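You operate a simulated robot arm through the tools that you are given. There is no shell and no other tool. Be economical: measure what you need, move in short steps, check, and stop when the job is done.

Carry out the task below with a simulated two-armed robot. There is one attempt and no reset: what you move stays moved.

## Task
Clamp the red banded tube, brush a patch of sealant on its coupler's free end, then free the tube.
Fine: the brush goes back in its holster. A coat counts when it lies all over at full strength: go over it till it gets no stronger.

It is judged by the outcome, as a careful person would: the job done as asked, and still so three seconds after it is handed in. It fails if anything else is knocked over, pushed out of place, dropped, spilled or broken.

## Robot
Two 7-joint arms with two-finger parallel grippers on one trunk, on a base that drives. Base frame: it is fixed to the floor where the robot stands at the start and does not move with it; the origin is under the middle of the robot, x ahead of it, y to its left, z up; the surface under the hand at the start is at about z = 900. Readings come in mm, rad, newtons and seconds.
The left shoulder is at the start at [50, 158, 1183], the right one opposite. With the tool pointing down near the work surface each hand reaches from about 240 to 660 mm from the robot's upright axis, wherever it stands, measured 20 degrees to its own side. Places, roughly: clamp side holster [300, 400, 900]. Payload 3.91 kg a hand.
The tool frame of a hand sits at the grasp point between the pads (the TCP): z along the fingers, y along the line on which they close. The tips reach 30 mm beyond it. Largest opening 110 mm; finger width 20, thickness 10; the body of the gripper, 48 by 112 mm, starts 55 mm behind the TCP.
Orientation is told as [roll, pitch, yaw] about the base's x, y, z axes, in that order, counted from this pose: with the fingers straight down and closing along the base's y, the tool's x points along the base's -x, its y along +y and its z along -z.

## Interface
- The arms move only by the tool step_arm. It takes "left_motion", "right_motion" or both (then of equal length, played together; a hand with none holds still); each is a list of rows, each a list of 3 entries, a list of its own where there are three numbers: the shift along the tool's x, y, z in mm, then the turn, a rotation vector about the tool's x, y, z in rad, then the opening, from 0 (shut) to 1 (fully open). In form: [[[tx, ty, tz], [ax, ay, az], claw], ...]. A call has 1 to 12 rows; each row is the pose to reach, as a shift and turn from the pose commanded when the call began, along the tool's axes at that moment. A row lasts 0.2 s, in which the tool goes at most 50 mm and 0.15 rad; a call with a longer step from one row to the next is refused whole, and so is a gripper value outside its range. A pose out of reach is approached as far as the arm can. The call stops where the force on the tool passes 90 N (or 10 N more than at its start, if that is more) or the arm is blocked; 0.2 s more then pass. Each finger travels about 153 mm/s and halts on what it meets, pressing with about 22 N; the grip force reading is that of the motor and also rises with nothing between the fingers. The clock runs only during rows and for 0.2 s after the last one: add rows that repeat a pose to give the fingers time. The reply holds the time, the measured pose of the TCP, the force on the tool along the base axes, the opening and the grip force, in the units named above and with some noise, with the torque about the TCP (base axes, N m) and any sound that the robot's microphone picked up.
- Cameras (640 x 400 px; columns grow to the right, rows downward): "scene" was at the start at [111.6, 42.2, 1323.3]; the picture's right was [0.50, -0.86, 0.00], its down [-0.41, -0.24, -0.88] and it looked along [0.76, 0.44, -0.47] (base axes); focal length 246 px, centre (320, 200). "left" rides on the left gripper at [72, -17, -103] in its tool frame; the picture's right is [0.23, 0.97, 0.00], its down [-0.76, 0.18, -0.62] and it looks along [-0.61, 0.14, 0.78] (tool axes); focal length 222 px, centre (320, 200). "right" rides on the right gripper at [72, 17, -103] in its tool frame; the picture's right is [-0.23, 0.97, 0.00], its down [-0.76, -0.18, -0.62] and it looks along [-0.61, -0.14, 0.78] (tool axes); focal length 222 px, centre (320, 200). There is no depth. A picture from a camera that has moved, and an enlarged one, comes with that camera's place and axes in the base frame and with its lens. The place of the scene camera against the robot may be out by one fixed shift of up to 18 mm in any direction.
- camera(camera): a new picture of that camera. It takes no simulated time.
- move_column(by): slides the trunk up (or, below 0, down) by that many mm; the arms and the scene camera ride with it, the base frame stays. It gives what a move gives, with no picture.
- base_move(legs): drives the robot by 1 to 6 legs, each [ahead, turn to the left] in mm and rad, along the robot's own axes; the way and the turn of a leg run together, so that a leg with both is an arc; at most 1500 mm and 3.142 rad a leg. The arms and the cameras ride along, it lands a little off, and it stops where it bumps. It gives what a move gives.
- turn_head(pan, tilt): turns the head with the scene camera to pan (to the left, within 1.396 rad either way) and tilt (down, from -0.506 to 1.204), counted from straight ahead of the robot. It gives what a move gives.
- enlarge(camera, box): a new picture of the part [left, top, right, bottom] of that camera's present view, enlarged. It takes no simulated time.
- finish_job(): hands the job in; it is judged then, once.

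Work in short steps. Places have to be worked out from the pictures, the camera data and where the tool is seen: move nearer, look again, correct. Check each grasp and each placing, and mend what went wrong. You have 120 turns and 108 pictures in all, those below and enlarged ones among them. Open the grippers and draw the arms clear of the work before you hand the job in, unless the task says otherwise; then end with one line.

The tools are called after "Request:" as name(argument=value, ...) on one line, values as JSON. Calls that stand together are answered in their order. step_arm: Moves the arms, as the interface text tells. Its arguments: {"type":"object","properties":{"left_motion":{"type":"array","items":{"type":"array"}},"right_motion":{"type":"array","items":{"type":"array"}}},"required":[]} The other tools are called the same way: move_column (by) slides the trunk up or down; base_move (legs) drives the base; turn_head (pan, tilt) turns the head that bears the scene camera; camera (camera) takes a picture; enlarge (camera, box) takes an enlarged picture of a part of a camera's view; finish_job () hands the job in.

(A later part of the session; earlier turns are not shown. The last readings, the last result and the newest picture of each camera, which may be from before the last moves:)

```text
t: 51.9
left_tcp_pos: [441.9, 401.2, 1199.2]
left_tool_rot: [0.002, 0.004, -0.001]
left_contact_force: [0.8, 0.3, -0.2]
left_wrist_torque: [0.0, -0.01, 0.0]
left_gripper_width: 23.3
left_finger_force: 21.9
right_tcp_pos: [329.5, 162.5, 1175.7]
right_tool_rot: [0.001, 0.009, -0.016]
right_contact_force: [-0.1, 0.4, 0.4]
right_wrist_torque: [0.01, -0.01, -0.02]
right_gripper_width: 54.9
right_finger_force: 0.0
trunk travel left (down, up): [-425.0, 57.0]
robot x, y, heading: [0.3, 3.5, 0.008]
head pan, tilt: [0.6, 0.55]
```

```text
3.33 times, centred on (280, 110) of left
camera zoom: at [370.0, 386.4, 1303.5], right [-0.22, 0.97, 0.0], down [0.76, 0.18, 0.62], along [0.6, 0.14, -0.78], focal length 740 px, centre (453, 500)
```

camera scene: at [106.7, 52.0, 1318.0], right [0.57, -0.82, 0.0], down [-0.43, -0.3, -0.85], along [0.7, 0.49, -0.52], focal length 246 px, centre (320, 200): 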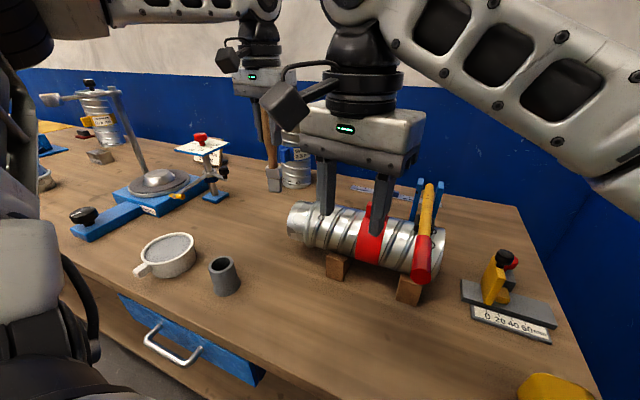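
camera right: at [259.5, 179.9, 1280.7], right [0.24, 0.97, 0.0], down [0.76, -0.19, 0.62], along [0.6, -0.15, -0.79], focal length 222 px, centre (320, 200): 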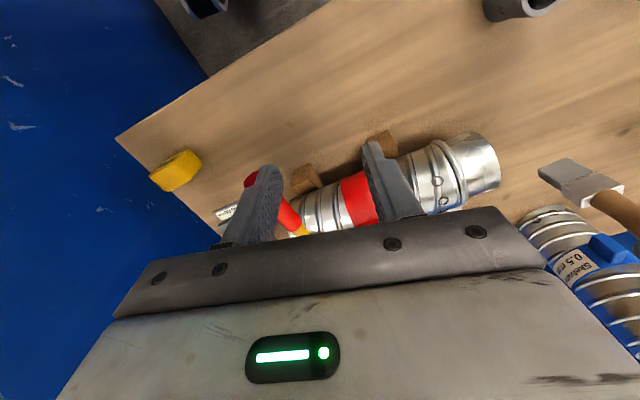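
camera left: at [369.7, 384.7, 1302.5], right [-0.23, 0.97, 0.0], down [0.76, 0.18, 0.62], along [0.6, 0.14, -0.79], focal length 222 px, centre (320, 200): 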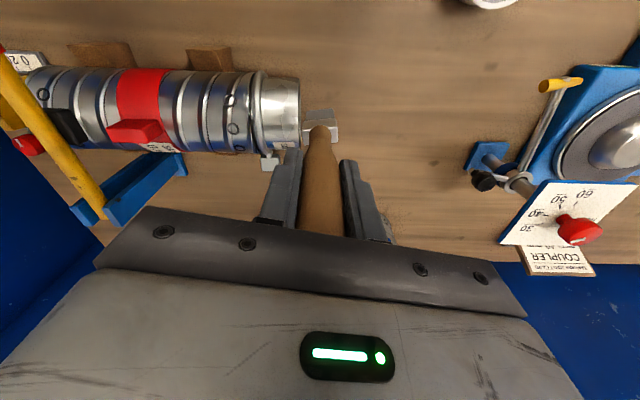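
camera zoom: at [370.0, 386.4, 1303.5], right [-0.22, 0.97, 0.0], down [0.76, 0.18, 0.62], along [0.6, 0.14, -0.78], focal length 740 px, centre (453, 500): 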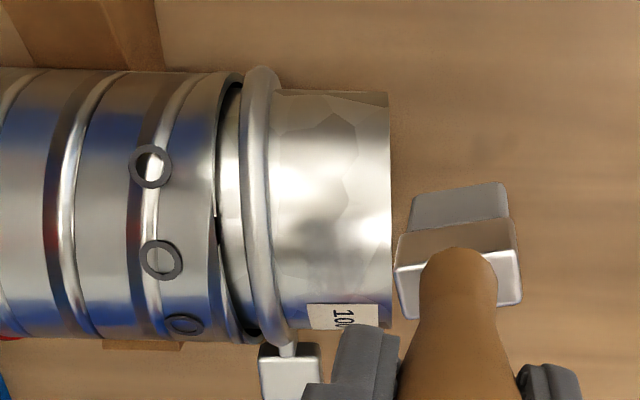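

Comparing views shows the coupler crept outward ~6 mm (a gap has opened at the bead): pressing the overhang while rocking walked it out. I'll use lighter, one-directional inward axial strokes instead, which should coat it and also nudge it back in.

Request:
step_arm(left_motion=[[[-14, -7, 8], [0, 0, -0.08], 0], [[-28, -15, 16], [0, 0, -0.16], 0], [[-41, -22, 24], [0, 0, -0.233], 0], [[-41, -22, 46], [0, 0, -0.233], 0], [[-41, -22, 48], [0, 0, -0.233], 0], [[-43, -31, 48], [0, 0, -0.233], 0], [[-45.2, -39.5, 48], [0, 0, -0.233], 0], [[-45.2, -39.5, 40], [0, 0, -0.233], 0], [[-41, -22, 40], [0, 0, -0.233], 0], [[-41, -22, 48], [0, 0, -0.233], 0], [[-43, -31, 48], [0, 0, -0.233], 0], [[-45.2, -39.5, 48], [0, 0, -0.233], 0]])

Request:
enlarge(camera="right", box=[420, 90, 560, 200])

Request:
enlarge(camera="left", box=[200, 50, 440, 200])

```text
t: 54.5
left_tcp_pos: [488.0, 361.7, 1151.6]
left_tool_rot: [0.0, 0.004, 0.232]
left_contact_force: [-0.1, -0.2, -1.0]
left_wrist_torque: [0.0, -0.01, -0.05]
left_gripper_width: 23.3
left_finger_force: 22.3
right_tcp_pos: [331.1, 162.5, 1176.3]
right_tool_rot: [-0.001, 0.008, -0.016]
right_contact_force: [0.1, -0.7, -0.3]
right_wrist_torque: [0.0, 0.0, 0.0]
right_gripper_width: 55.4
right_finger_force: 0.1
trunk travel left (down, up): [-425.0, 57.0]
robot x, y, heading: [-2.5, 3.3, 0.008]
head pan, tilt: [0.6, 0.55]
```

```text
3.64 times, centred on (490, 145) of right
camera zoom: at [258.7, 180.4, 1280.6], right [0.24, 0.97, 0.0], down [0.76, -0.19, 0.62], along [0.6, -0.15, -0.79], focal length 808 px, centre (-298, 400)
```

zoom: 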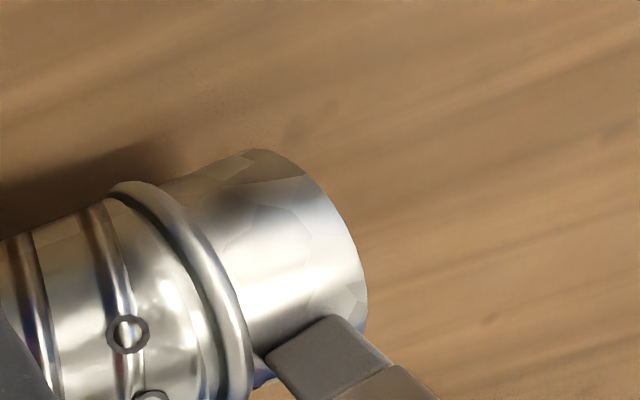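

```text
2.67 times, centred on (320, 125) of left
camera zoom: at [420.9, 330.1, 1255.6], right [-0.44, 0.9, 0.0], down [0.7, 0.35, 0.62], along [0.56, 0.28, -0.78], focal length 592 px, centre (320, 400)
```

zoom: 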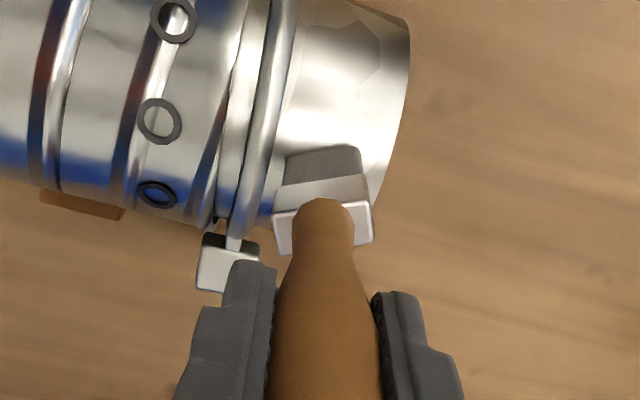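

No contact at z 1151.6 — the brush slid up slightly in the grip earlier, so those strokes were mostly in air. I'll lower in small increments to find light contact.

Request:
step_arm(left_motion=[[[0, 0, 2], [0, 0, 0], 0], [[0, 0, 3.5], [0, 0, 0], 0]])

Request:
step_arm(left_motion=[[[0, 0, 1], [0, 0, 0], 0], [[0, 0, 2], [0, 0, 0], 0]])

```text
t: 55.1
left_tcp_pos: [488.6, 362.9, 1149.3]
left_tool_rot: [0.0, 0.001, 0.231]
left_contact_force: [0.5, 0.6, 5.5]
left_wrist_torque: [0.06, 0.07, 0.0]
left_gripper_width: 23.6
left_finger_force: 21.4
right_tcp_pos: [330.1, 163.1, 1176.2]
right_tool_rot: [0.0, 0.009, -0.015]
right_contact_force: [-0.2, 0.9, 0.1]
right_wrist_torque: [-0.02, 0.01, 0.0]
right_gripper_width: 54.9
right_finger_force: 0.2
trunk travel left (down, up): [-425.0, 57.0]
robot x, y, heading: [2.9, 3.4, 0.006]
head pan, tilt: [0.6, 0.55]
```

```text
t: 55.7
left_tcp_pos: [486.8, 361.9, 1149.1]
left_tool_rot: [0.0, -0.003, 0.232]
left_contact_force: [-0.5, 4.0, 17.4]
left_wrist_torque: [0.1, 0.02, 0.01]
left_gripper_width: 23.6
left_finger_force: 22.1
right_tcp_pos: [328.6, 162.1, 1176.8]
right_tool_rot: [0.002, 0.007, -0.016]
right_contact_force: [0.2, -0.1, -0.1]
right_wrist_torque: [0.03, 0.0, -0.05]
right_gripper_width: 54.8
right_finger_force: 0.0
trunk travel left (down, up): [-425.0, 57.0]
robot x, y, heading: [0.5, 3.9, 0.009]
head pan, tilt: [0.6, 0.55]
```

Contact begins around z 1149.5 (≈5 N/mm). I'll do light inward strokes at ~6–8 N at two circumferential positions, then lift to inspect.

Request:
step_arm(left_motion=[[[0, 0, -8], [0, 0, 0], 0], [[0, 16, -8], [0, 0, 0], 0], [[0, 16, -2], [0, 0, 0], 0], [[0, 8, -2], [0, 0, 0], 0], [[0, 0, -2], [0, 0, 0], 0], [[0, 0, -8], [0, 0, 0], 0], [[-8, 16, -8], [0, 0, 0], 0], [[-8, 16, -1.4], [0, 0, 0], 0], [[-8, 8, -1.4], [0, 0, 0], 0], [[-8, 0, -1.4], [0, 0, 0], 0], [[0, 40, -20], [0, 0, 0], 0], [[10, 80, -50], [0, 0, 0], 0]])

Request:
enlarge(camera="left", box=[160, 60, 300, 150])

Request:
enlarge(camera="right", box=[420, 90, 560, 200])

```text
refused: row 12 steps farther than a row can; nothing moved
```

```text
4.44 times, centred on (230, 105) of left
camera zoom: at [419.7, 330.1, 1252.7], right [-0.45, 0.9, 0.0], down [0.7, 0.35, 0.62], along [0.56, 0.28, -0.78], focal length 987 px, centre (720, 622)
```

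zoom: 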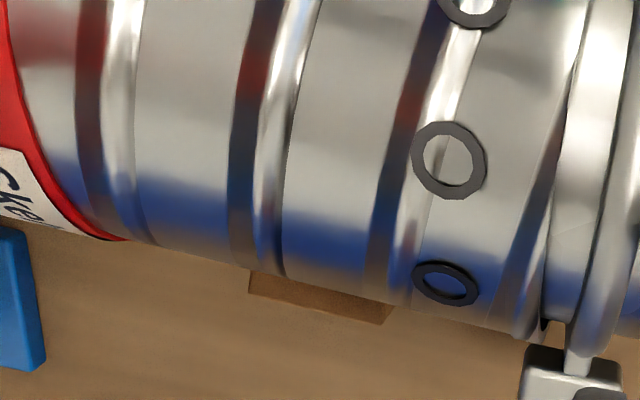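

```text
3.64 times, centred on (490, 145) of right
camera zoom: at [257.1, 179.9, 1281.4], right [0.24, 0.97, 0.0], down [0.76, -0.19, 0.62], along [0.6, -0.15, -0.79], focal length 808 px, centre (-298, 400)
```

zoom: 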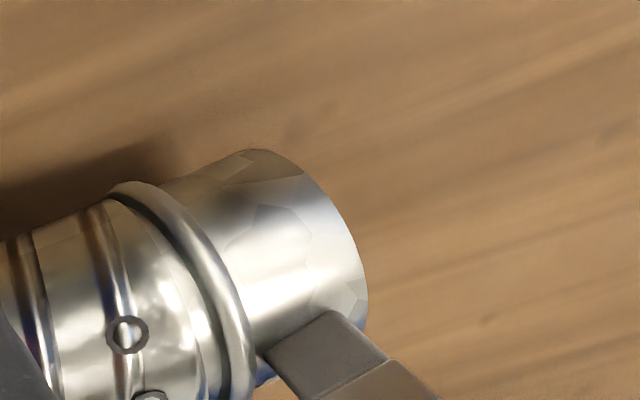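

Last row was too long; resend with shorter retreat steps.

Request:
step_arm(left_motion=[[[0, 0, -8], [0, 0, 0], 0], [[0, 16, -8], [0, 0, 0], 0], [[0, 16, -2], [0, 0, 0], 0], [[0, 8, -2], [0, 0, 0], 0], [[0, 0, -2], [0, 0, 0], 0], [[0, 0, -8], [0, 0, 0], 0], [[-8, 16, -8], [0, 0, 0], 0], [[-8, 16, -1.4], [0, 0, 0], 0], [[-8, 8, -1.4], [0, 0, 0], 0], [[-8, 0, -1.4], [0, 0, 0], 0], [[0, 0, -40], [0, 0, 0], 0], [[10, 35, -65], [0, 0, 0], 0]])

Request:
step_arm(left_motion=[[[15, 30, 0], [0, 0, 0], 0], [[20, 45, 0], [0, 0, 0], 0]])

Request:
enlarge(camera="left", box=[160, 60, 360, 180])

```text
t: 58.3
left_tcp_pos: [469.6, 395.0, 1210.3]
left_tool_rot: [0.0, 0.005, 0.231]
left_contact_force: [-0.4, -0.1, -0.5]
left_wrist_torque: [0.0, 0.01, -0.02]
left_gripper_width: 23.5
left_finger_force: 21.7
right_tcp_pos: [330.5, 164.1, 1176.7]
right_tool_rot: [0.001, 0.009, -0.017]
right_contact_force: [-0.5, 0.6, -0.1]
right_wrist_torque: [-0.04, 0.03, -0.02]
right_gripper_width: 55.0
right_finger_force: 0.0
trunk travel left (down, up): [-425.0, 57.0]
robot x, y, heading: [-0.5, -0.5, 0.008]
head pan, tilt: [0.6, 0.55]
```

```text
t: 58.9
left_tcp_pos: [441.0, 432.8, 1211.0]
left_tool_rot: [0.001, 0.006, 0.233]
left_contact_force: [0.1, -0.3, -0.2]
left_wrist_torque: [-0.02, 0.03, -0.04]
left_gripper_width: 23.6
left_finger_force: 21.5
right_tcp_pos: [330.8, 162.5, 1175.8]
right_tool_rot: [0.0, 0.01, -0.016]
right_contact_force: [0.4, -0.8, 0.0]
right_wrist_torque: [-0.01, -0.01, -0.05]
right_gripper_width: 55.1
right_finger_force: 0.1
trunk travel left (down, up): [-425.0, 57.0]
robot x, y, heading: [0.0, -1.3, 0.014]
head pan, tilt: [0.6, 0.55]
```

```text
3.20 times, centred on (260, 120) of left
camera zoom: at [374.1, 401.0, 1315.1], right [-0.44, 0.9, 0.0], down [0.7, 0.35, 0.62], along [0.55, 0.28, -0.78], focal length 711 px, centre (512, 456)
```

zoom: 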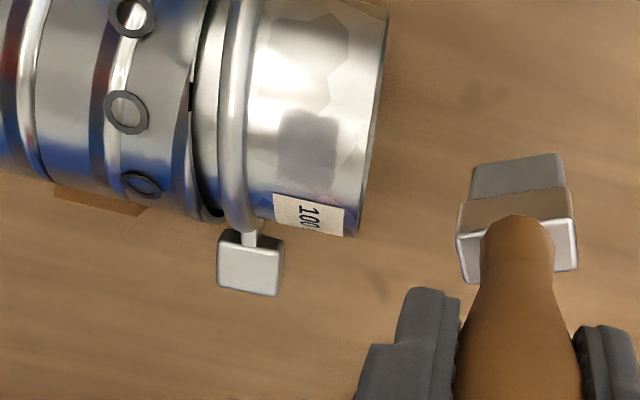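

A grey square patch now shows on the crown of the free end (centre ≈ (481,363)), right where the brush touched: the coat is starting. I'll go over it with more light inward strokes at neighbouring circumferential positions.

Request:
step_arm(left_motion=[[[-15, -40, 0], [0, 0, 0], 0], [[-30, -74, 20], [0, 0, 0], 0], [[-30, -74, 58], [0, 0, 0], 0], [[-30, -74, 63], [0, 0, 0], 0], [[-30, -83, 63], [0, 0, 0], 0], [[-37, -74, 58], [0, 0, 0], 0], [[-37, -74, 63.5], [0, 0, 0], 0], [[-37, -83, 63.5], [0, 0, 0], 0], [[-23, -74, 58], [0, 0, 0], 0], [[-23, -74, 63.3], [0, 0, 0], 0], [[-23, -83, 63.3], [0, 0, 0], 0]])

Request:
step_arm(left_motion=[[[7, 9, -5], [0, 0, 0], 0], [[7, 9, 0.8], [0, 0, 0], 0], [[7, 0, 0.8], [0, 0, 0], 0], [[-7, 9, -5], [0, 0, 0], 0], [[-7, 9, -0.2], [0, 0, 0], 0], [[-7, 0, -0.2], [0, 0, 0], 0], [[-21, 9, -5], [0, 0, 0], 0], [[-21, 9, 1], [0, 0, 0], 0], [[-21, 0, 1], [0, 0, 0], 0], [[-15, 20, -40], [0, 0, 0], 0], [[0, 50, -63], [0, 0, 0], 0], [[20, 83, -63], [0, 0, 0], 0]])

Request:
enlarge(camera="left", box=[160, 60, 360, 180])

```text
t: 61.3
left_tcp_pos: [480.7, 357.7, 1150.0]
left_tool_rot: [-0.001, -0.001, 0.232]
left_contact_force: [-0.9, 5.0, 12.2]
left_wrist_torque: [0.47, 0.11, 0.0]
left_gripper_width: 23.6
left_finger_force: 22.1
right_tcp_pos: [328.7, 162.8, 1176.3]
right_tool_rot: [0.0, 0.006, -0.015]
right_contact_force: [-0.8, -0.8, -0.4]
right_wrist_torque: [0.02, 0.02, 0.01]
right_gripper_width: 55.1
right_finger_force: 0.0
trunk travel left (down, up): [-425.0, 57.0]
robot x, y, heading: [-1.2, 4.9, 0.008]
head pan, tilt: [0.6, 0.55]
```

```text
t: 63.9
left_tcp_pos: [442.4, 435.8, 1210.6]
left_tool_rot: [0.0, 0.003, 0.23]
left_contact_force: [0.6, -0.6, -0.4]
left_wrist_torque: [-0.02, 0.0, 0.01]
left_gripper_width: 23.2
left_finger_force: 21.8
right_tcp_pos: [329.9, 162.5, 1177.1]
right_tool_rot: [-0.001, 0.007, -0.015]
right_contact_force: [-0.4, 0.7, -0.1]
right_wrist_torque: [0.02, -0.01, 0.0]
right_gripper_width: 55.0
right_finger_force: 0.0
trunk travel left (down, up): [-425.0, 57.0]
robot x, y, heading: [-2.2, 6.5, 0.013]
head pan, tilt: [0.6, 0.55]
```

```text
3.20 times, centred on (260, 120) of left
camera zoom: at [375.7, 403.4, 1314.8], right [-0.44, 0.9, 0.0], down [0.7, 0.35, 0.62], along [0.56, 0.28, -0.78], focal length 711 px, centre (512, 456)
```

zoom: 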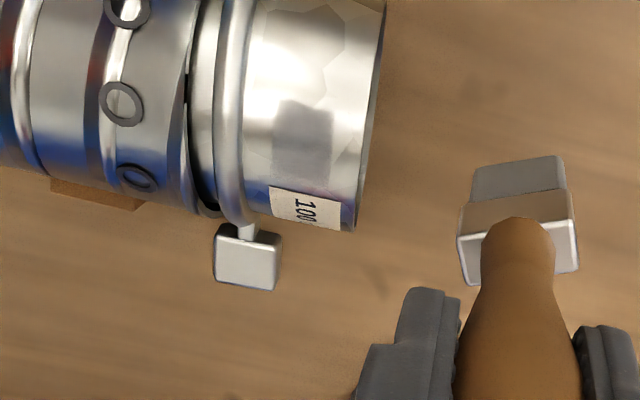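

The patch grows around the circumference. I'll zoom tightly to judge strength and extent.

Request:
enlarge(camera="left", box=[225, 60, 285, 135])

Request:
enlarge(camera="right", box=[430, 110, 520, 200])

```text
5.33 times, centred on (255, 98) of left
camera zoom: at [375.7, 403.4, 1314.8], right [-0.44, 0.9, 0.0], down [0.7, 0.35, 0.62], along [0.56, 0.28, -0.78], focal length 1185 px, centre (667, 747)
```

zoom: 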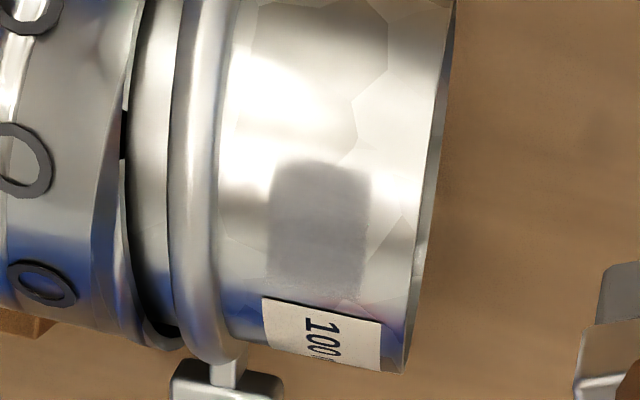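

```text
4.44 times, centred on (475, 155) of right
camera zoom: at [257.8, 181.2, 1280.7], right [0.24, 0.97, 0.0], down [0.76, -0.19, 0.62], along [0.6, -0.15, -0.79], focal length 987 px, centre (-369, 400)
```

zoom: 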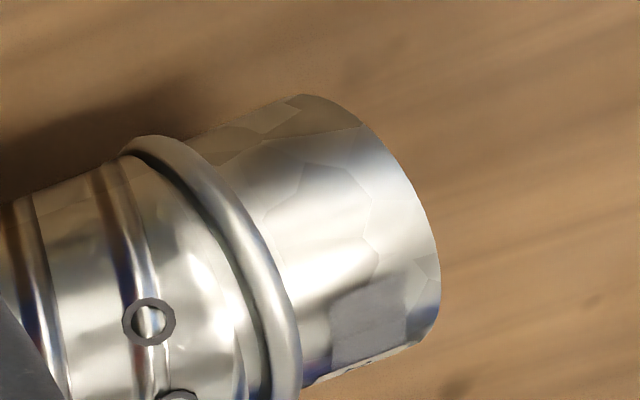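

The coat spans about 27 mm axially and at least 33 mm around; edges suggest a fixed rectangle. I'll make a full set of strokes over a wider arc, same light pressure.

Request:
step_arm(left_motion=[[[-14, -40, 0], [0, 0, 0], 0], [[-27, -76, 20], [0, 0, 0], 0], [[-27, -76, 57], [0, 0, 0], 0], [[-27, -76, 62.3], [0, 0, 0], 0], [[-27, -84, 62.3], [0, 0, 0], 0], [[-34, -76, 57], [0, 0, 0], 0], [[-34, -76, 62.6], [0, 0, 0], 0], [[-34, -84, 62.6], [0, 0, 0], 0], [[-41, -76, 58], [0, 0, 0], 0], [[-41, -76, 64], [0, 0, 0], 0], [[-41, -84, 64], [0, 0, 0], 0]])

Request:
step_arm(left_motion=[[[-7, 8, -4], [0, 0, 0], 0], [[-7, 8, 2.4], [0, 0, 0], 0], [[-7, 0, 2.4], [0, 0, 0], 0], [[-13, 8, 0], [0, 0, 0], 0], [[-13, 8, 5.6], [0, 0, 0], 0], [[-13, 0, 5.6], [0, 0, 0], 0], [[-13, 0, -8], [0, 0, 0], 0], [[21, 8, -8], [0, 0, 0], 0], [[21, 8, -1], [0, 0, 0], 0], [[21, 0, -1], [0, 0, 0], 0], [[28, 8, -5], [0, 0, 0], 0], [[28, 8, 0.7], [0, 0, 0], 0]])

Request:
step_arm(left_motion=[[[0, -8, 0], [0, 0, 0], 0], [[6, 0, -4], [0, 0, 0], 0], [[6, 0, 2.5], [0, 0, 0], 0], [[6, -8, 2.5], [0, 0, 0], 0], [[0, 0, -30], [0, 0, 0], 0], [[0, 20, -64.7], [0, 0, 0], 0], [[7, 50, -64.7], [0, 0, 0], 0], [[13, 76, -64.7], [0, 0, 0], 0]])

Request:
enlarge(camera="left", box=[225, 60, 285, 135])

```text
t: 66.3
left_tcp_pos: [501.0, 362.4, 1149.3]
left_tool_rot: [0.0, 0.0, 0.232]
left_contact_force: [0.9, 4.6, 8.9]
left_wrist_torque: [0.48, -0.11, -0.01]
left_gripper_width: 23.3
left_finger_force: 21.9
right_tcp_pos: [330.0, 163.0, 1176.0]
right_tool_rot: [0.0, 0.008, -0.017]
right_contact_force: [0.5, -0.4, -0.1]
right_wrist_torque: [0.0, -0.01, -0.01]
right_gripper_width: 54.9
right_finger_force: 0.1
trunk travel left (down, up): [-425.0, 57.0]
robot x, y, heading: [1.0, 2.3, 0.01]
head pan, tilt: [0.6, 0.55]
```

```text
t: 68.9
left_tcp_pos: [471.8, 363.3, 1149.7]
left_tool_rot: [0.0, -0.003, 0.232]
left_contact_force: [-1.4, 2.2, 14.6]
left_wrist_torque: [0.22, 0.17, -0.01]
left_gripper_width: 23.0
left_finger_force: 21.7
right_tcp_pos: [329.2, 162.4, 1177.5]
right_tool_rot: [-0.001, 0.008, -0.017]
right_contact_force: [0.1, -0.5, 0.6]
right_wrist_torque: [0.03, -0.01, 0.02]
right_gripper_width: 55.1
right_finger_force: 0.0
trunk travel left (down, up): [-425.0, 57.0]
robot x, y, heading: [0.4, 4.4, 0.011]
head pan, tilt: [0.6, 0.55]
```

```text
t: 70.7
left_tcp_pos: [443.2, 435.9, 1212.0]
left_tool_rot: [0.001, 0.004, 0.233]
left_contact_force: [-1.1, 0.7, 0.1]
left_wrist_torque: [0.0, -0.01, -0.02]
left_gripper_width: 23.3
left_finger_force: 22.1
right_tcp_pos: [329.6, 162.3, 1177.1]
right_tool_rot: [0.0, 0.009, -0.017]
right_contact_force: [-0.3, -0.1, -0.2]
right_wrist_torque: [0.0, 0.0, 0.03]
right_gripper_width: 55.0
right_finger_force: 0.0
trunk travel left (down, up): [-425.0, 57.0]
robot x, y, heading: [0.7, 5.4, 0.008]
head pan, tilt: [0.6, 0.55]
```

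```text
5.33 times, centred on (255, 98) of left
camera zoom: at [376.2, 403.6, 1315.5], right [-0.44, 0.9, 0.0], down [0.7, 0.35, 0.62], along [0.56, 0.28, -0.78], focal length 1185 px, centre (667, 747)
```

zoom: 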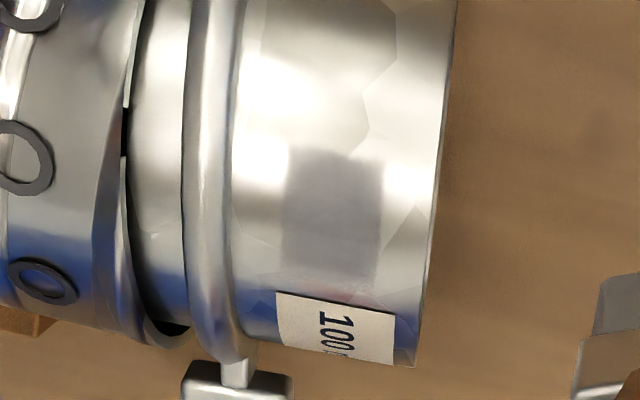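

The patch is a fixed rectangle on the crown (moving with the coupler) and it now lies all over; but strength may still grow, and the coupler crept ~3 mm more. I'll use continuous, lighter circumferential sweeps without lifting, then look; the coupler I'll press back in afterward with the free fingers.

Request:
step_arm(left_motion=[[[-14, -40, 0], [0, 0, 0], 0], [[-27, -74, 20], [0, 0, 0], 0], [[-27, -74, 57], [0, 0, 0], 0], [[-27, -74, 61.8], [0, 0, 0], 0], [[-34, -74, 62.1], [0, 0, 0], 0], [[-41, -74, 63.5], [0, 0, 0], 0], [[-46, -74, 65.1], [0, 0, 0], 0], [[-41, -74, 63.5], [0, 0, 0], 0], [[-34, -74, 62.1], [0, 0, 0], 0], [[-27, -74, 61.8], [0, 0, 0], 0], [[-20, -74, 62.5], [0, 0, 0], 0], [[-13, -74, 64.2], [0, 0, 0], 0]])

Request:
step_arm(left_motion=[[[-7, 0, -1.7], [0, 0, 0], 0], [[-14, 0, -2.4], [0, 0, 0], 0], [[-21, 0, -2.1], [0, 0, 0], 0], [[-28, 0, -0.7], [0, 0, 0], 0], [[-33, 0, 0.9], [0, 0, 0], 0], [[-33, -4, 0.9], [0, 0, 0], 0], [[-28, -4, -0.7], [0, 0, 0], 0], [[-21, -4, -2.1], [0, 0, 0], 0], [[-14, -4, -2.4], [0, 0, 0], 0], [[-7, -4, -1.7], [0, 0, 0], 0], [[0, -4, 0], [0, 0, 0], 0], [[0, 4, 0], [0, 0, 0], 0]])

Request:
step_arm(left_motion=[[[-7, 0, -1.7], [0, 0, 0], 0], [[-14, 0, -2.4], [0, 0, 0], 0], [[-21, 0, -2.1], [0, 0, 0], 0], [[-28, 0, -0.7], [0, 0, 0], 0], [[-33, 0, 0.9], [0, 0, 0], 0], [[-28, -4, -0.7], [0, 0, 0], 0], [[-21, -4, -2.1], [0, 0, 0], 0], [[-14, -4, -2.4], [0, 0, 0], 0], [[-14, -4, -40], [0, 0, 0], 0], [[-8, 15, -64.2], [0, 0, 0], 0], [[0, 45, -64.2], [0, 0, 0], 0], [[13, 70, -64.2], [0, 0, 0], 0]])

Request:
enlarge(camera="left", box=[225, 60, 285, 135])

```text
t: 73.3
left_tcp_pos: [473.5, 365.4, 1148.2]
left_tool_rot: [0.0, -0.001, 0.232]
left_contact_force: [2.0, 1.9, 7.9]
left_wrist_torque: [0.13, -0.3, 0.05]
left_gripper_width: 23.3
left_finger_force: 22.1
right_tcp_pos: [330.3, 163.1, 1177.5]
right_tool_rot: [0.0, 0.009, -0.018]
right_contact_force: [-0.4, -0.2, 0.2]
right_wrist_torque: [-0.01, 0.03, -0.01]
right_gripper_width: 55.0
right_finger_force: 0.0
trunk travel left (down, up): [-425.0, 57.0]
robot x, y, heading: [-2.2, 3.9, 0.009]
head pan, tilt: [0.6, 0.55]
```

```text
t: 75.9
left_tcp_pos: [471.1, 370.0, 1145.6]
left_tool_rot: [0.001, 0.007, 0.233]
left_contact_force: [-0.2, 0.3, 3.8]
left_wrist_torque: [0.13, 0.02, 0.0]
left_gripper_width: 23.1
left_finger_force: 22.0
right_tcp_pos: [330.4, 163.7, 1177.1]
right_tool_rot: [0.0, 0.009, -0.016]
right_contact_force: [0.8, -0.2, 0.1]
right_wrist_torque: [0.0, 0.0, -0.02]
right_gripper_width: 55.0
right_finger_force: 0.0
trunk travel left (down, up): [-425.0, 57.0]
robot x, y, heading: [2.3, 1.6, 0.008]
head pan, tilt: [0.6, 0.55]
```

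```text
t: 78.5
left_tcp_pos: [443.9, 434.5, 1210.2]
left_tool_rot: [0.001, 0.003, 0.232]
left_contact_force: [0.0, -0.6, -0.4]
left_wrist_torque: [-0.03, 0.01, -0.01]
left_gripper_width: 23.2
left_finger_force: 21.5
right_tcp_pos: [329.7, 162.9, 1177.2]
right_tool_rot: [-0.001, 0.009, -0.015]
right_contact_force: [0.6, 0.2, -0.4]
right_wrist_torque: [0.02, -0.02, -0.02]
right_gripper_width: 54.9
right_finger_force: 0.0
trunk travel left (down, up): [-425.0, 57.0]
robot x, y, heading: [1.2, 2.3, 0.007]
head pan, tilt: [0.6, 0.55]
```

```text
5.33 times, centred on (255, 98) of left
camera zoom: at [376.4, 402.4, 1314.9], right [-0.44, 0.9, 0.0], down [0.7, 0.35, 0.62], along [0.56, 0.28, -0.78], focal length 1185 px, centre (667, 747)
```

zoom: 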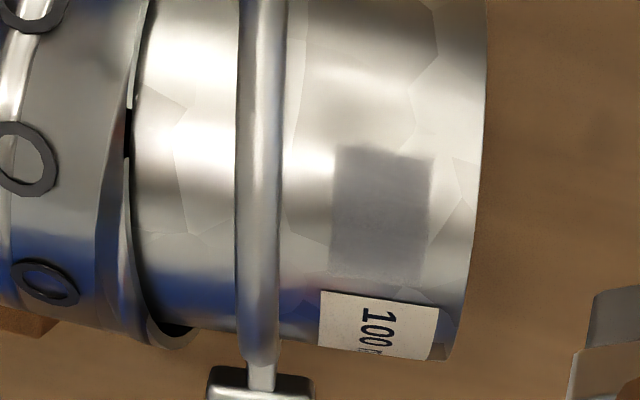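

The coat now looks opaque and even, but the coupler has crept out further (~20 mm total), so I stop brushing and will push it back in. First return the brush: move over the holster with the original orientation.

Request:
step_arm(left_motion=[[[40, 5, 5], [0, 0, 0.06], 0], [[80, 10, 15], [0, 0, 0.12], 0], [[120, 15, 30], [0, 0, 0.18], 0], [[158, 19, 54], [0, 0, 0.233], 0], [[158, 19, 54], [0, 0, 0.233], 0]])

Request:
camera(camera="left")

Request:
enlarge(camera="scene", box=[140, 120, 340, 300])

```text
t: 79.7
left_tcp_pos: [285.2, 416.2, 1157.5]
left_tool_rot: [0.001, 0.005, -0.001]
left_contact_force: [-0.1, 0.6, -1.4]
left_wrist_torque: [-0.01, 0.03, -0.02]
left_gripper_width: 23.6
left_finger_force: 21.8
right_tcp_pos: [330.3, 162.5, 1176.3]
right_tool_rot: [0.001, 0.009, -0.017]
right_contact_force: [0.6, 0.1, -0.8]
right_wrist_torque: [-0.03, 0.02, -0.01]
right_gripper_width: 55.1
right_finger_force: 0.0
trunk travel left (down, up): [-425.0, 57.0]
robot x, y, heading: [2.7, 6.5, 0.012]
head pan, tilt: [0.6, 0.55]
```

```text
30 pictures are left
camera left: at [212.8, 400.5, 1261.5], right [-0.23, 0.97, 0.0], down [0.77, 0.18, 0.62], along [0.6, 0.14, -0.79], focal length 222 px, centre (320, 200)
```

left: 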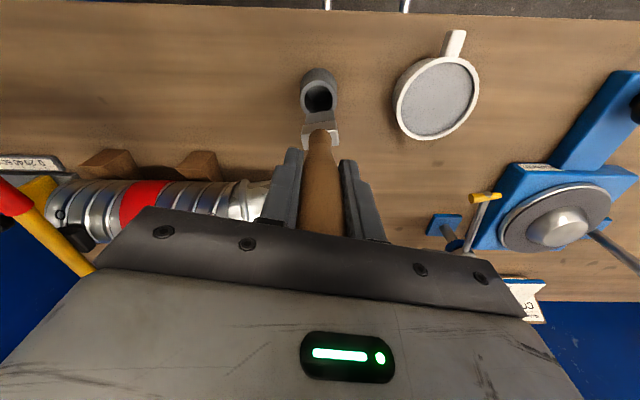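

```text
2.22 times, centred on (240, 210) of scene
camera zoom: at [106.7, 51.5, 1318.0], right [0.57, -0.82, 0.0], down [-0.43, -0.3, -0.85], along [0.7, 0.49, -0.52], focal length 546 px, centre (498, 178)
```

zoom: 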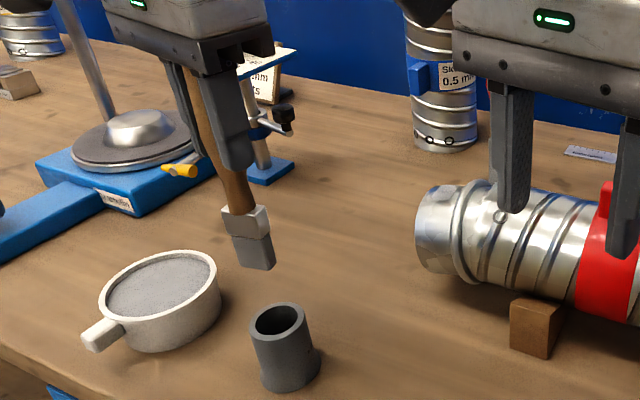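

The brush sits as it did when lifted. Lower it into the holster in stages.

Request:
step_arm(left_motion=[[[0, 0, 30], [0, 0, 0], 0], [[0, 0, 55], [0, 0, 0], 0], [[0, 0, 70], [0, 0, 0], 0], [[0, 0, 80], [0, 0, 0], 0]])

Request:
camera(camera="left")

```text
t: 80.7
left_tcp_pos: [285.8, 416.2, 1078.2]
left_tool_rot: [-0.002, 0.001, 0.0]
left_contact_force: [-0.8, -0.1, -0.4]
left_wrist_torque: [0.03, 0.01, -0.02]
left_gripper_width: 23.5
left_finger_force: 21.7
right_tcp_pos: [329.7, 161.8, 1176.0]
right_tool_rot: [0.0, 0.01, -0.016]
right_contact_force: [0.4, -0.4, -0.4]
right_wrist_torque: [-0.01, 0.01, -0.01]
right_gripper_width: 54.9
right_finger_force: 0.0
trunk travel left (down, up): [-425.0, 57.0]
robot x, y, heading: [-0.2, 2.6, 0.008]
head pan, tilt: [0.6, 0.55]
```

```text
28 pictures are left
camera left: at [212.6, 400.6, 1181.8], right [-0.23, 0.97, 0.0], down [0.76, 0.18, 0.62], along [0.6, 0.14, -0.78], focal length 222 px, centre (320, 200)
```

left: 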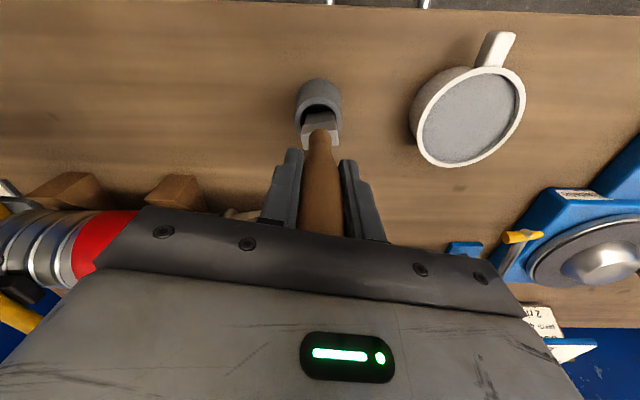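

Tip is entering the opening with no contact. Continue down.

Request:
step_arm(left_motion=[[[0, 0, 10], [0, 0, 0], 0], [[0, 0, 20], [0, 0, 0], 0], [[0, 0, 28], [0, 0, 0], 0]])

Request:
camera(camera="left")

```text
t: 81.5
left_tcp_pos: [284.7, 414.6, 1059.5]
left_tool_rot: [0.012, -0.018, 0.0]
left_contact_force: [-3.4, -4.1, 66.0]
left_wrist_torque: [0.54, 0.13, 0.01]
left_gripper_width: 23.6
left_finger_force: 22.6
right_tcp_pos: [326.8, 158.2, 1180.3]
right_tool_rot: [0.007, 0.006, -0.015]
right_contact_force: [-0.5, -0.6, 0.5]
right_wrist_torque: [0.01, -0.02, -0.04]
right_gripper_width: 54.9
right_finger_force: 0.1
trunk travel left (down, up): [-425.0, 57.0]
robot x, y, heading: [-0.7, 0.6, 0.005]
head pan, tilt: [0.6, 0.55]
```

```text
27 pictures are left
camera left: at [210.0, 396.4, 1161.8], right [-0.23, 0.97, 0.01], down [0.75, 0.17, 0.64], along [0.62, 0.15, -0.77], focal length 222 px, centre (320, 200)
```

left: 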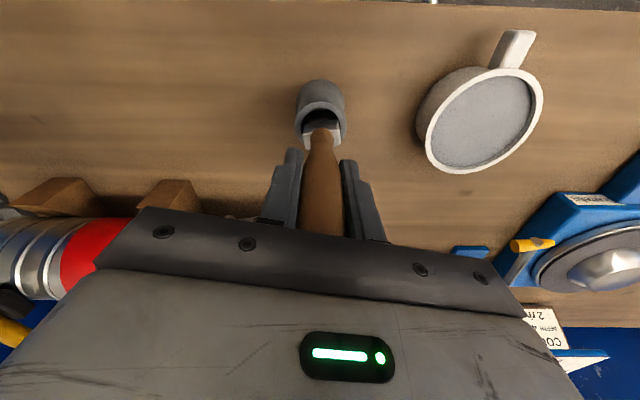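

Something catches at z≈1060 (66 N). I'll back up 18 mm and zoom on brush vs. opening.

Request:
step_arm(left_motion=[[[0, 0, -10], [0, 0, 0], 0], [[0, 0, -26], [0, 0, 0], 0], [[0, 0, -26], [0, 0, 0], 0]])

Request:
enlarge(camera="left", box=[270, 60, 370, 180])

Request:
enlarge(camera="scene", box=[180, 180, 300, 310])

```text
t: 82.3
left_tcp_pos: [284.4, 416.0, 1074.2]
left_tool_rot: [-0.001, 0.007, -0.002]
left_contact_force: [-0.1, 0.6, -1.1]
left_wrist_torque: [0.0, 0.0, -0.01]
left_gripper_width: 23.0
left_finger_force: 22.1
right_tcp_pos: [331.4, 162.5, 1176.5]
right_tool_rot: [-0.001, 0.009, -0.016]
right_contact_force: [0.5, 0.2, -0.3]
right_wrist_torque: [-0.04, 0.03, -0.03]
right_gripper_width: 55.0
right_finger_force: 0.1
trunk travel left (down, up): [-425.0, 57.0]
robot x, y, heading: [4.3, 0.8, 0.007]
head pan, tilt: [0.6, 0.55]
```

```text
3.33 times, centred on (320, 120) of left
camera zoom: at [212.7, 400.9, 1178.7], right [-0.23, 0.97, 0.0], down [0.77, 0.18, 0.62], along [0.6, 0.14, -0.79], focal length 740 px, centre (320, 467)
```

zoom: 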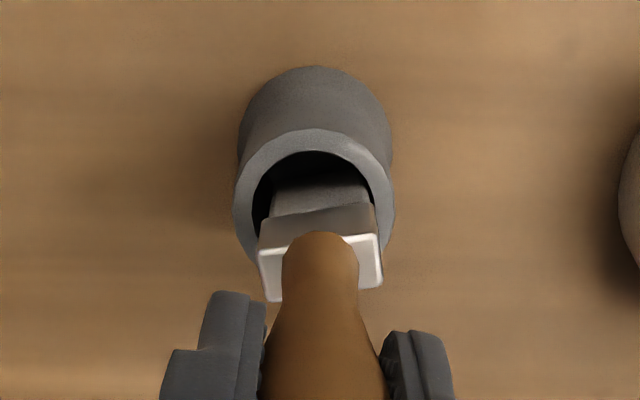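

```text
3.08 times, centred on (240, 245) of scene
camera zoom: at [106.8, 52.2, 1317.7], right [0.57, -0.82, 0.0], down [-0.43, -0.3, -0.85], along [0.7, 0.49, -0.52], focal length 757 px, centre (566, 62)
```

zoom: 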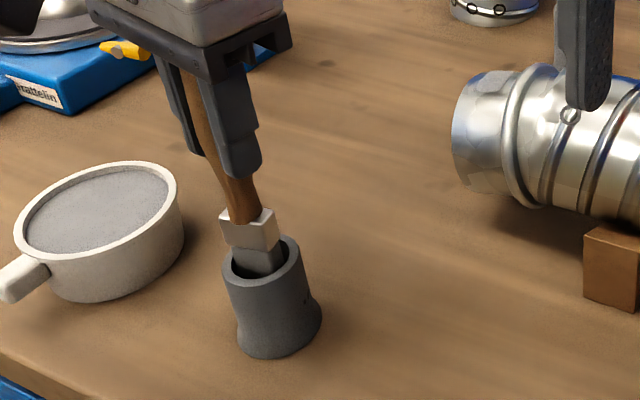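

The wide ferrule (~35 mm) fits the ~38 mm bore tightly and caught its rim on the +y/+x side (also per torque). I'll shift about 3 mm in −x and −2.5 mm in y and try again gently.

Request:
step_arm(left_motion=[[[3, -2.5, 0], [0, 0, 0], 0], [[3, -2.5, 8], [0, 0, 0], 0], [[3, -2.5, 13], [0, 0, 0], 0], [[3, -2.5, 17], [0, 0, 0], 0]])

```text
t: 83.3
left_tcp_pos: [281.2, 414.6, 1060.1]
left_tool_rot: [0.002, 0.002, -0.001]
left_contact_force: [1.7, 0.2, 0.1]
left_wrist_torque: [0.08, -0.11, -0.01]
left_gripper_width: 23.3
left_finger_force: 22.0
right_tcp_pos: [329.1, 162.3, 1175.6]
right_tool_rot: [-0.001, 0.008, -0.017]
right_contact_force: [0.7, 0.2, -0.3]
right_wrist_torque: [0.03, 0.01, 0.0]
right_gripper_width: 54.9
right_finger_force: 0.0
trunk travel left (down, up): [-425.0, 57.0]
robot x, y, heading: [-2.5, 6.5, 0.01]
head pan, tilt: [0.6, 0.55]
```

No vertical contact now, only a slight side force. Continue down in small steps.

Request:
step_arm(left_motion=[[[0, 0, 3], [0, 0, 0], 0], [[0, 0, 6], [0, 0, 0], 0]])

Request:
enlarge(camera="left", box=[270, 60, 370, 180])

```text
t: 83.9
left_tcp_pos: [282.2, 413.6, 1051.8]
left_tool_rot: [-0.002, 0.004, -0.001]
left_contact_force: [0.8, 0.8, -0.1]
left_wrist_torque: [0.02, -0.09, -0.02]
left_gripper_width: 23.1
left_finger_force: 22.2
right_tcp_pos: [330.0, 162.1, 1175.9]
right_tool_rot: [0.0, 0.01, -0.016]
right_contact_force: [0.5, -0.6, -0.2]
right_wrist_torque: [0.0, 0.01, -0.01]
right_gripper_width: 55.2
right_finger_force: 0.1
trunk travel left (down, up): [-425.0, 57.0]
robot x, y, heading: [-3.5, 5.4, 0.009]
head pan, tilt: [0.6, 0.55]
```

```text
3.33 times, centred on (320, 120) of left
camera zoom: at [209.1, 398.0, 1156.4], right [-0.23, 0.97, 0.0], down [0.76, 0.18, 0.62], along [0.6, 0.14, -0.78], focal length 740 px, centre (320, 467)
```

zoom: 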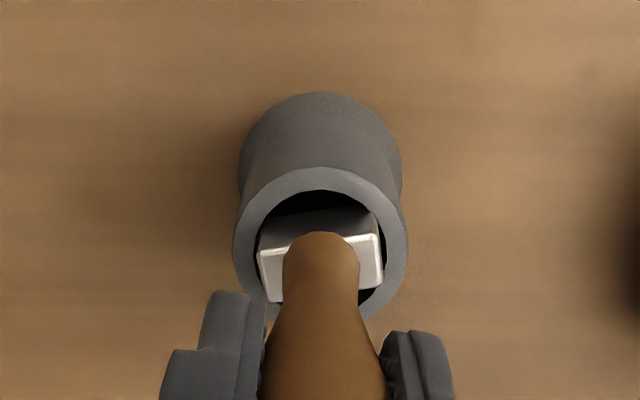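

The ferrule is inside the holster now. Lower until it bottoms lightly.

Request:
step_arm(left_motion=[[[0, 0, 4], [0, 0, 0], 0], [[0, 0, 8], [0, 0, 0], 0]])

Request:
step_arm(left_motion=[[[0, 0, 2.5], [0, 0, 0], 0], [[0, 0, 5], [0, 0, 0], 0]])

```text
t: 84.5
left_tcp_pos: [281.8, 413.5, 1044.1]
left_tool_rot: [0.001, 0.005, 0.0]
left_contact_force: [1.1, 1.0, 0.7]
left_wrist_torque: [0.03, -0.07, 0.03]
left_gripper_width: 23.4
left_finger_force: 22.1
right_tcp_pos: [329.0, 162.4, 1176.8]
right_tool_rot: [0.0, 0.008, -0.016]
right_contact_force: [0.5, -0.1, -0.1]
right_wrist_torque: [0.02, -0.04, -0.04]
right_gripper_width: 55.1
right_finger_force: 0.0
trunk travel left (down, up): [-425.0, 57.0]
robot x, y, heading: [-0.1, 2.6, 0.009]
head pan, tilt: [0.6, 0.55]
```

```text
t: 85.1
left_tcp_pos: [282.1, 413.7, 1039.1]
left_tool_rot: [-0.003, 0.005, 0.002]
left_contact_force: [2.2, 1.9, 0.1]
left_wrist_torque: [-0.01, -0.09, 0.02]
left_gripper_width: 23.3
left_finger_force: 21.5
right_tcp_pos: [330.5, 161.7, 1175.6]
right_tool_rot: [0.0, 0.01, -0.016]
right_contact_force: [0.2, -0.6, -0.1]
right_wrist_torque: [-0.02, 0.01, 0.0]
right_gripper_width: 55.1
right_finger_force: 0.0
trunk travel left (down, up): [-425.0, 57.0]
robot x, y, heading: [1.2, 5.6, 0.008]
head pan, tilt: [0.6, 0.55]
```

Still no floor contact; a bit lower, then release.

Request:
step_arm(left_motion=[[[0, 0, 2], [0, 0, 0], 0], [[0, 0, 5], [0, 0, 0], 0]])

```text
t: 85.7
left_tcp_pos: [282.1, 414.2, 1035.7]
left_tool_rot: [-0.001, 0.004, 0.001]
left_contact_force: [0.0, -0.1, 1.7]
left_wrist_torque: [-0.04, 0.01, 0.02]
left_gripper_width: 23.3
left_finger_force: 21.9
right_tcp_pos: [330.9, 162.6, 1177.4]
right_tool_rot: [0.0, 0.008, -0.016]
right_contact_force: [0.9, 0.3, -0.6]
right_wrist_torque: [-0.01, 0.01, 0.01]
right_gripper_width: 55.0
right_finger_force: 0.1
trunk travel left (down, up): [-425.0, 57.0]
robot x, y, heading: [-1.1, 3.8, 0.008]
head pan, tilt: [0.6, 0.55]
```

Light contact with the floor (1.7 N). Release and rise straight up.

Request:
step_arm(left_motion=[[[0, 0, 0], [0, 0, 0], 0.35], [[0, 0, 0], [0, 0, 0], 0.7], [[0, 0, 0], [0, 0, 0], 1], [[0, 0, 0], [0, 0, 0], 1], [[0, 0, -30], [0, 0, 0], 1], [[0, 0, -70], [0, 0, 0], 1], [[0, 0, -110], [0, 0, 0], 1], [[0, 0, -150], [0, 0, 0], 1]])

Request:
camera(camera="left")

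```text
t: 87.5
left_tcp_pos: [281.1, 413.4, 1182.6]
left_tool_rot: [0.0, 0.004, -0.003]
left_contact_force: [-0.2, -0.2, 0.1]
left_wrist_torque: [0.0, -0.03, 0.0]
left_gripper_width: 110.3
left_finger_force: 0.0
right_tcp_pos: [330.5, 162.8, 1176.2]
right_tool_rot: [0.0, 0.011, -0.016]
right_contact_force: [-0.2, 0.5, -0.1]
right_wrist_torque: [0.0, 0.01, 0.02]
right_gripper_width: 55.1
right_finger_force: 0.1
trunk travel left (down, up): [-425.0, 57.0]
robot x, y, heading: [-3.3, 4.4, 0.011]
head pan, tilt: [0.6, 0.55]
```

```text
23 pictures are left
camera left: at [208.9, 396.8, 1288.6], right [-0.23, 0.97, 0.0], down [0.77, 0.18, 0.62], along [0.6, 0.14, -0.79], focal length 222 px, centre (320, 200)
```

left: 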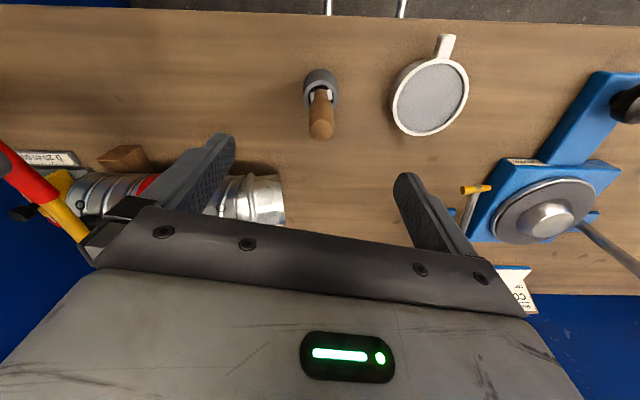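

The brush stands in its holster. Now I'll turn the left hand 90° so its open fingers straddle the coupler's rim from its free side, at safe height first.

Request:
step_arm(left_motion=[[[-18, 3, 6], [0, 0, 0.134], 0.78], [[-37, 6, 12], [0, 0, 0.268], 0.78], [[-55, 9, 18], [0, 0, 0.401], 0.78], [[-73, 12, 25], [0, 0, 0.535], 0.78], [[-92, 15, 31], [0, 0, 0.669], 0.78], [[-110, 18, 37], [0, 0, 0.803], 0.78], [[-129, 22, 43], [0, 0, 0.937], 0.78], [[-147, 25, 50], [0, 0, 1.07], 0.78], [[-165, 28, 56], [0, 0, 1.204], 0.78], [[-184, 31, 62], [0, 0, 1.338], 0.78], [[-184, 31, 62], [0, 0, 1.338], 0.78]])

Request:
camera(camera="left")

```text
t: 89.9
left_tcp_pos: [466.5, 445.0, 1121.6]
left_tool_rot: [-0.002, 0.001, -1.34]
left_contact_force: [-0.3, -0.2, 0.3]
left_wrist_torque: [-0.01, 0.01, 0.02]
left_gripper_width: 85.6
left_finger_force: 0.1
right_tcp_pos: [328.6, 161.8, 1176.1]
right_tool_rot: [-0.001, 0.008, -0.016]
right_contact_force: [-0.3, -0.2, 0.4]
right_wrist_torque: [-0.03, -0.02, -0.01]
right_gripper_width: 55.1
right_finger_force: 0.0
trunk travel left (down, up): [-425.0, 57.0]
robot x, y, heading: [2.2, 7.7, 0.011]
head pan, tilt: [0.6, 0.55]
```

```text
22 pictures are left
camera left: at [432.9, 512.9, 1225.7], right [0.9, 0.44, 0.0], down [0.35, -0.7, 0.62], along [0.27, -0.56, -0.78], focal length 222 px, centre (320, 200)
```

left: 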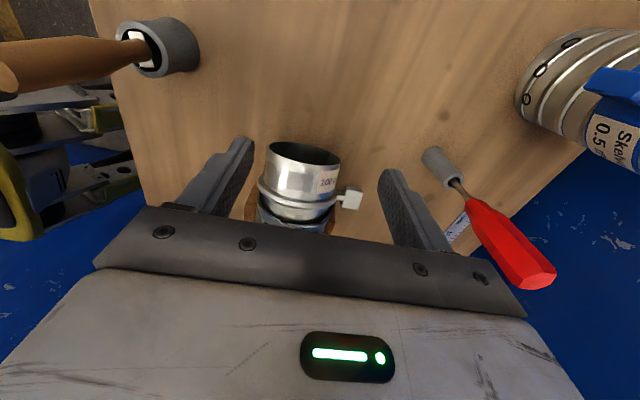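

The coupler's rim is nicely framed between the fingers. I'll descend to axis height outside of it, then approach to ~10 mm away.

Request:
step_arm(left_motion=[[[0, -4, 45], [0, 0, 0], 0.78], [[0, -4, 90], [0, 0, 0], 0.78], [[0, -4, 137], [0, 0, 0], 0.78], [[-20, -4, 137], [0, 0, 0], 0.78], [[-30, -4, 137], [0, 0, 0], 0.78], [[-30, -4, 137], [0, 0, 0], 0.78]])

Request:
camera(camera="left")

Request:
enlarge(camera="scene", box=[240, 150, 360, 270])

```text
t: 91.3
left_tcp_pos: [468.9, 414.2, 984.4]
left_tool_rot: [-0.003, 0.001, -1.34]
left_contact_force: [-0.5, -0.3, -0.1]
left_wrist_torque: [-0.01, 0.0, -0.02]
left_gripper_width: 85.9
left_finger_force: 0.0
right_tcp_pos: [330.8, 163.0, 1176.4]
right_tool_rot: [0.0, 0.008, -0.015]
right_contact_force: [0.3, -0.2, 0.2]
right_wrist_torque: [0.01, -0.01, -0.02]
right_gripper_width: 55.0
right_finger_force: 0.1
trunk travel left (down, up): [-425.0, 57.0]
robot x, y, heading: [2.5, 2.1, 0.012]
head pan, tilt: [0.6, 0.55]
```

```text
21 pictures are left
camera left: at [435.7, 481.4, 1087.7], right [0.9, 0.45, 0.0], down [0.35, -0.7, 0.62], along [0.27, -0.56, -0.78], focal length 222 px, centre (320, 200)
```

left: 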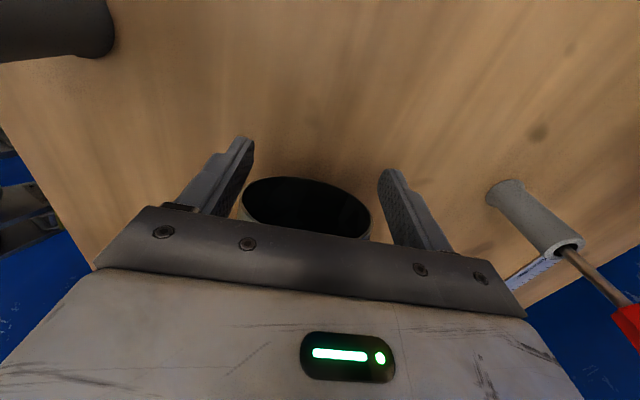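

```text
3.33 times, centred on (300, 210) of scene
camera zoom: at [106.6, 51.9, 1318.0], right [0.57, -0.82, 0.0], down [-0.43, -0.3, -0.85], along [0.7, 0.49, -0.52], focal length 820 px, centre (387, 167)
```

zoom: 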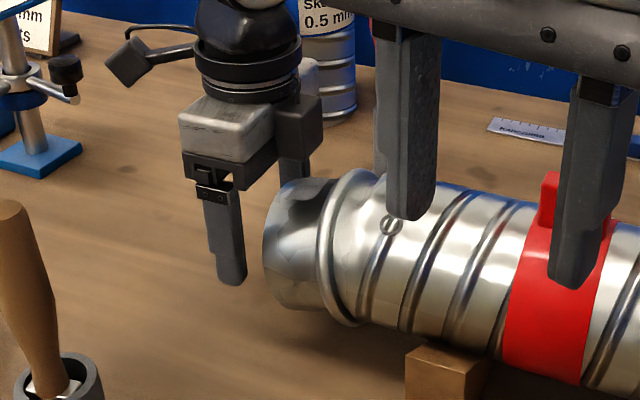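

Fingers straddle the rim, about 10+ mm outside. I'll centre by −4 mm and push inward slowly, watching force.

Request:
step_arm(left_motion=[[[0, -4, 0], [0, 0, 0], 0.78], [[-4, -4, 0], [0, 0, 0], 0.78], [[-8, -4, 0], [0, 0, 0], 0.78], [[-11, -4, 0], [0, 0, 0], 0.78], [[-14, -4, 0], [0, 0, 0], 0.78]])

Request:
enlarge(camera="scene", box=[240, 150, 360, 270])

```text
t: 92.5
left_tcp_pos: [468.2, 399.3, 985.0]
left_tool_rot: [-0.005, 0.001, -1.337]
left_contact_force: [0.2, 0.9, 1.0]
left_wrist_torque: [-0.01, 0.03, 0.04]
left_gripper_width: 86.0
left_finger_force: 0.4
right_tcp_pos: [331.3, 163.2, 1176.0]
right_tool_rot: [0.001, 0.009, -0.016]
right_contact_force: [-0.1, 0.2, 0.5]
right_wrist_torque: [0.0, -0.02, 0.0]
right_gripper_width: 55.1
right_finger_force: 0.0
trunk travel left (down, up): [-425.0, 57.0]
robot x, y, heading: [-2.0, 5.3, 0.01]
head pan, tilt: [0.6, 0.55]
```

```text
3.33 times, centred on (300, 210) of scene
camera zoom: at [106.6, 52.1, 1318.0], right [0.57, -0.82, 0.0], down [-0.43, -0.3, -0.85], along [0.7, 0.49, -0.52], focal length 820 px, centre (387, 167)
```

zoom: 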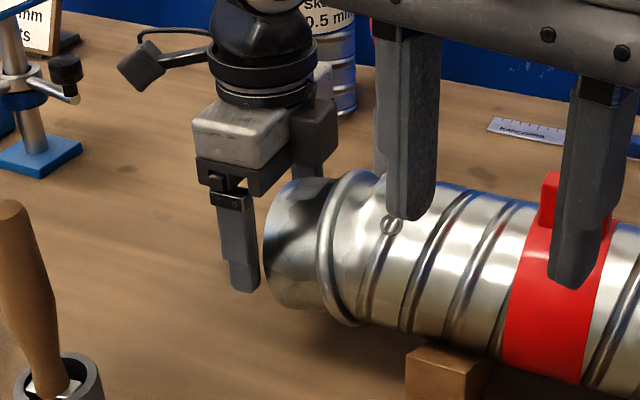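

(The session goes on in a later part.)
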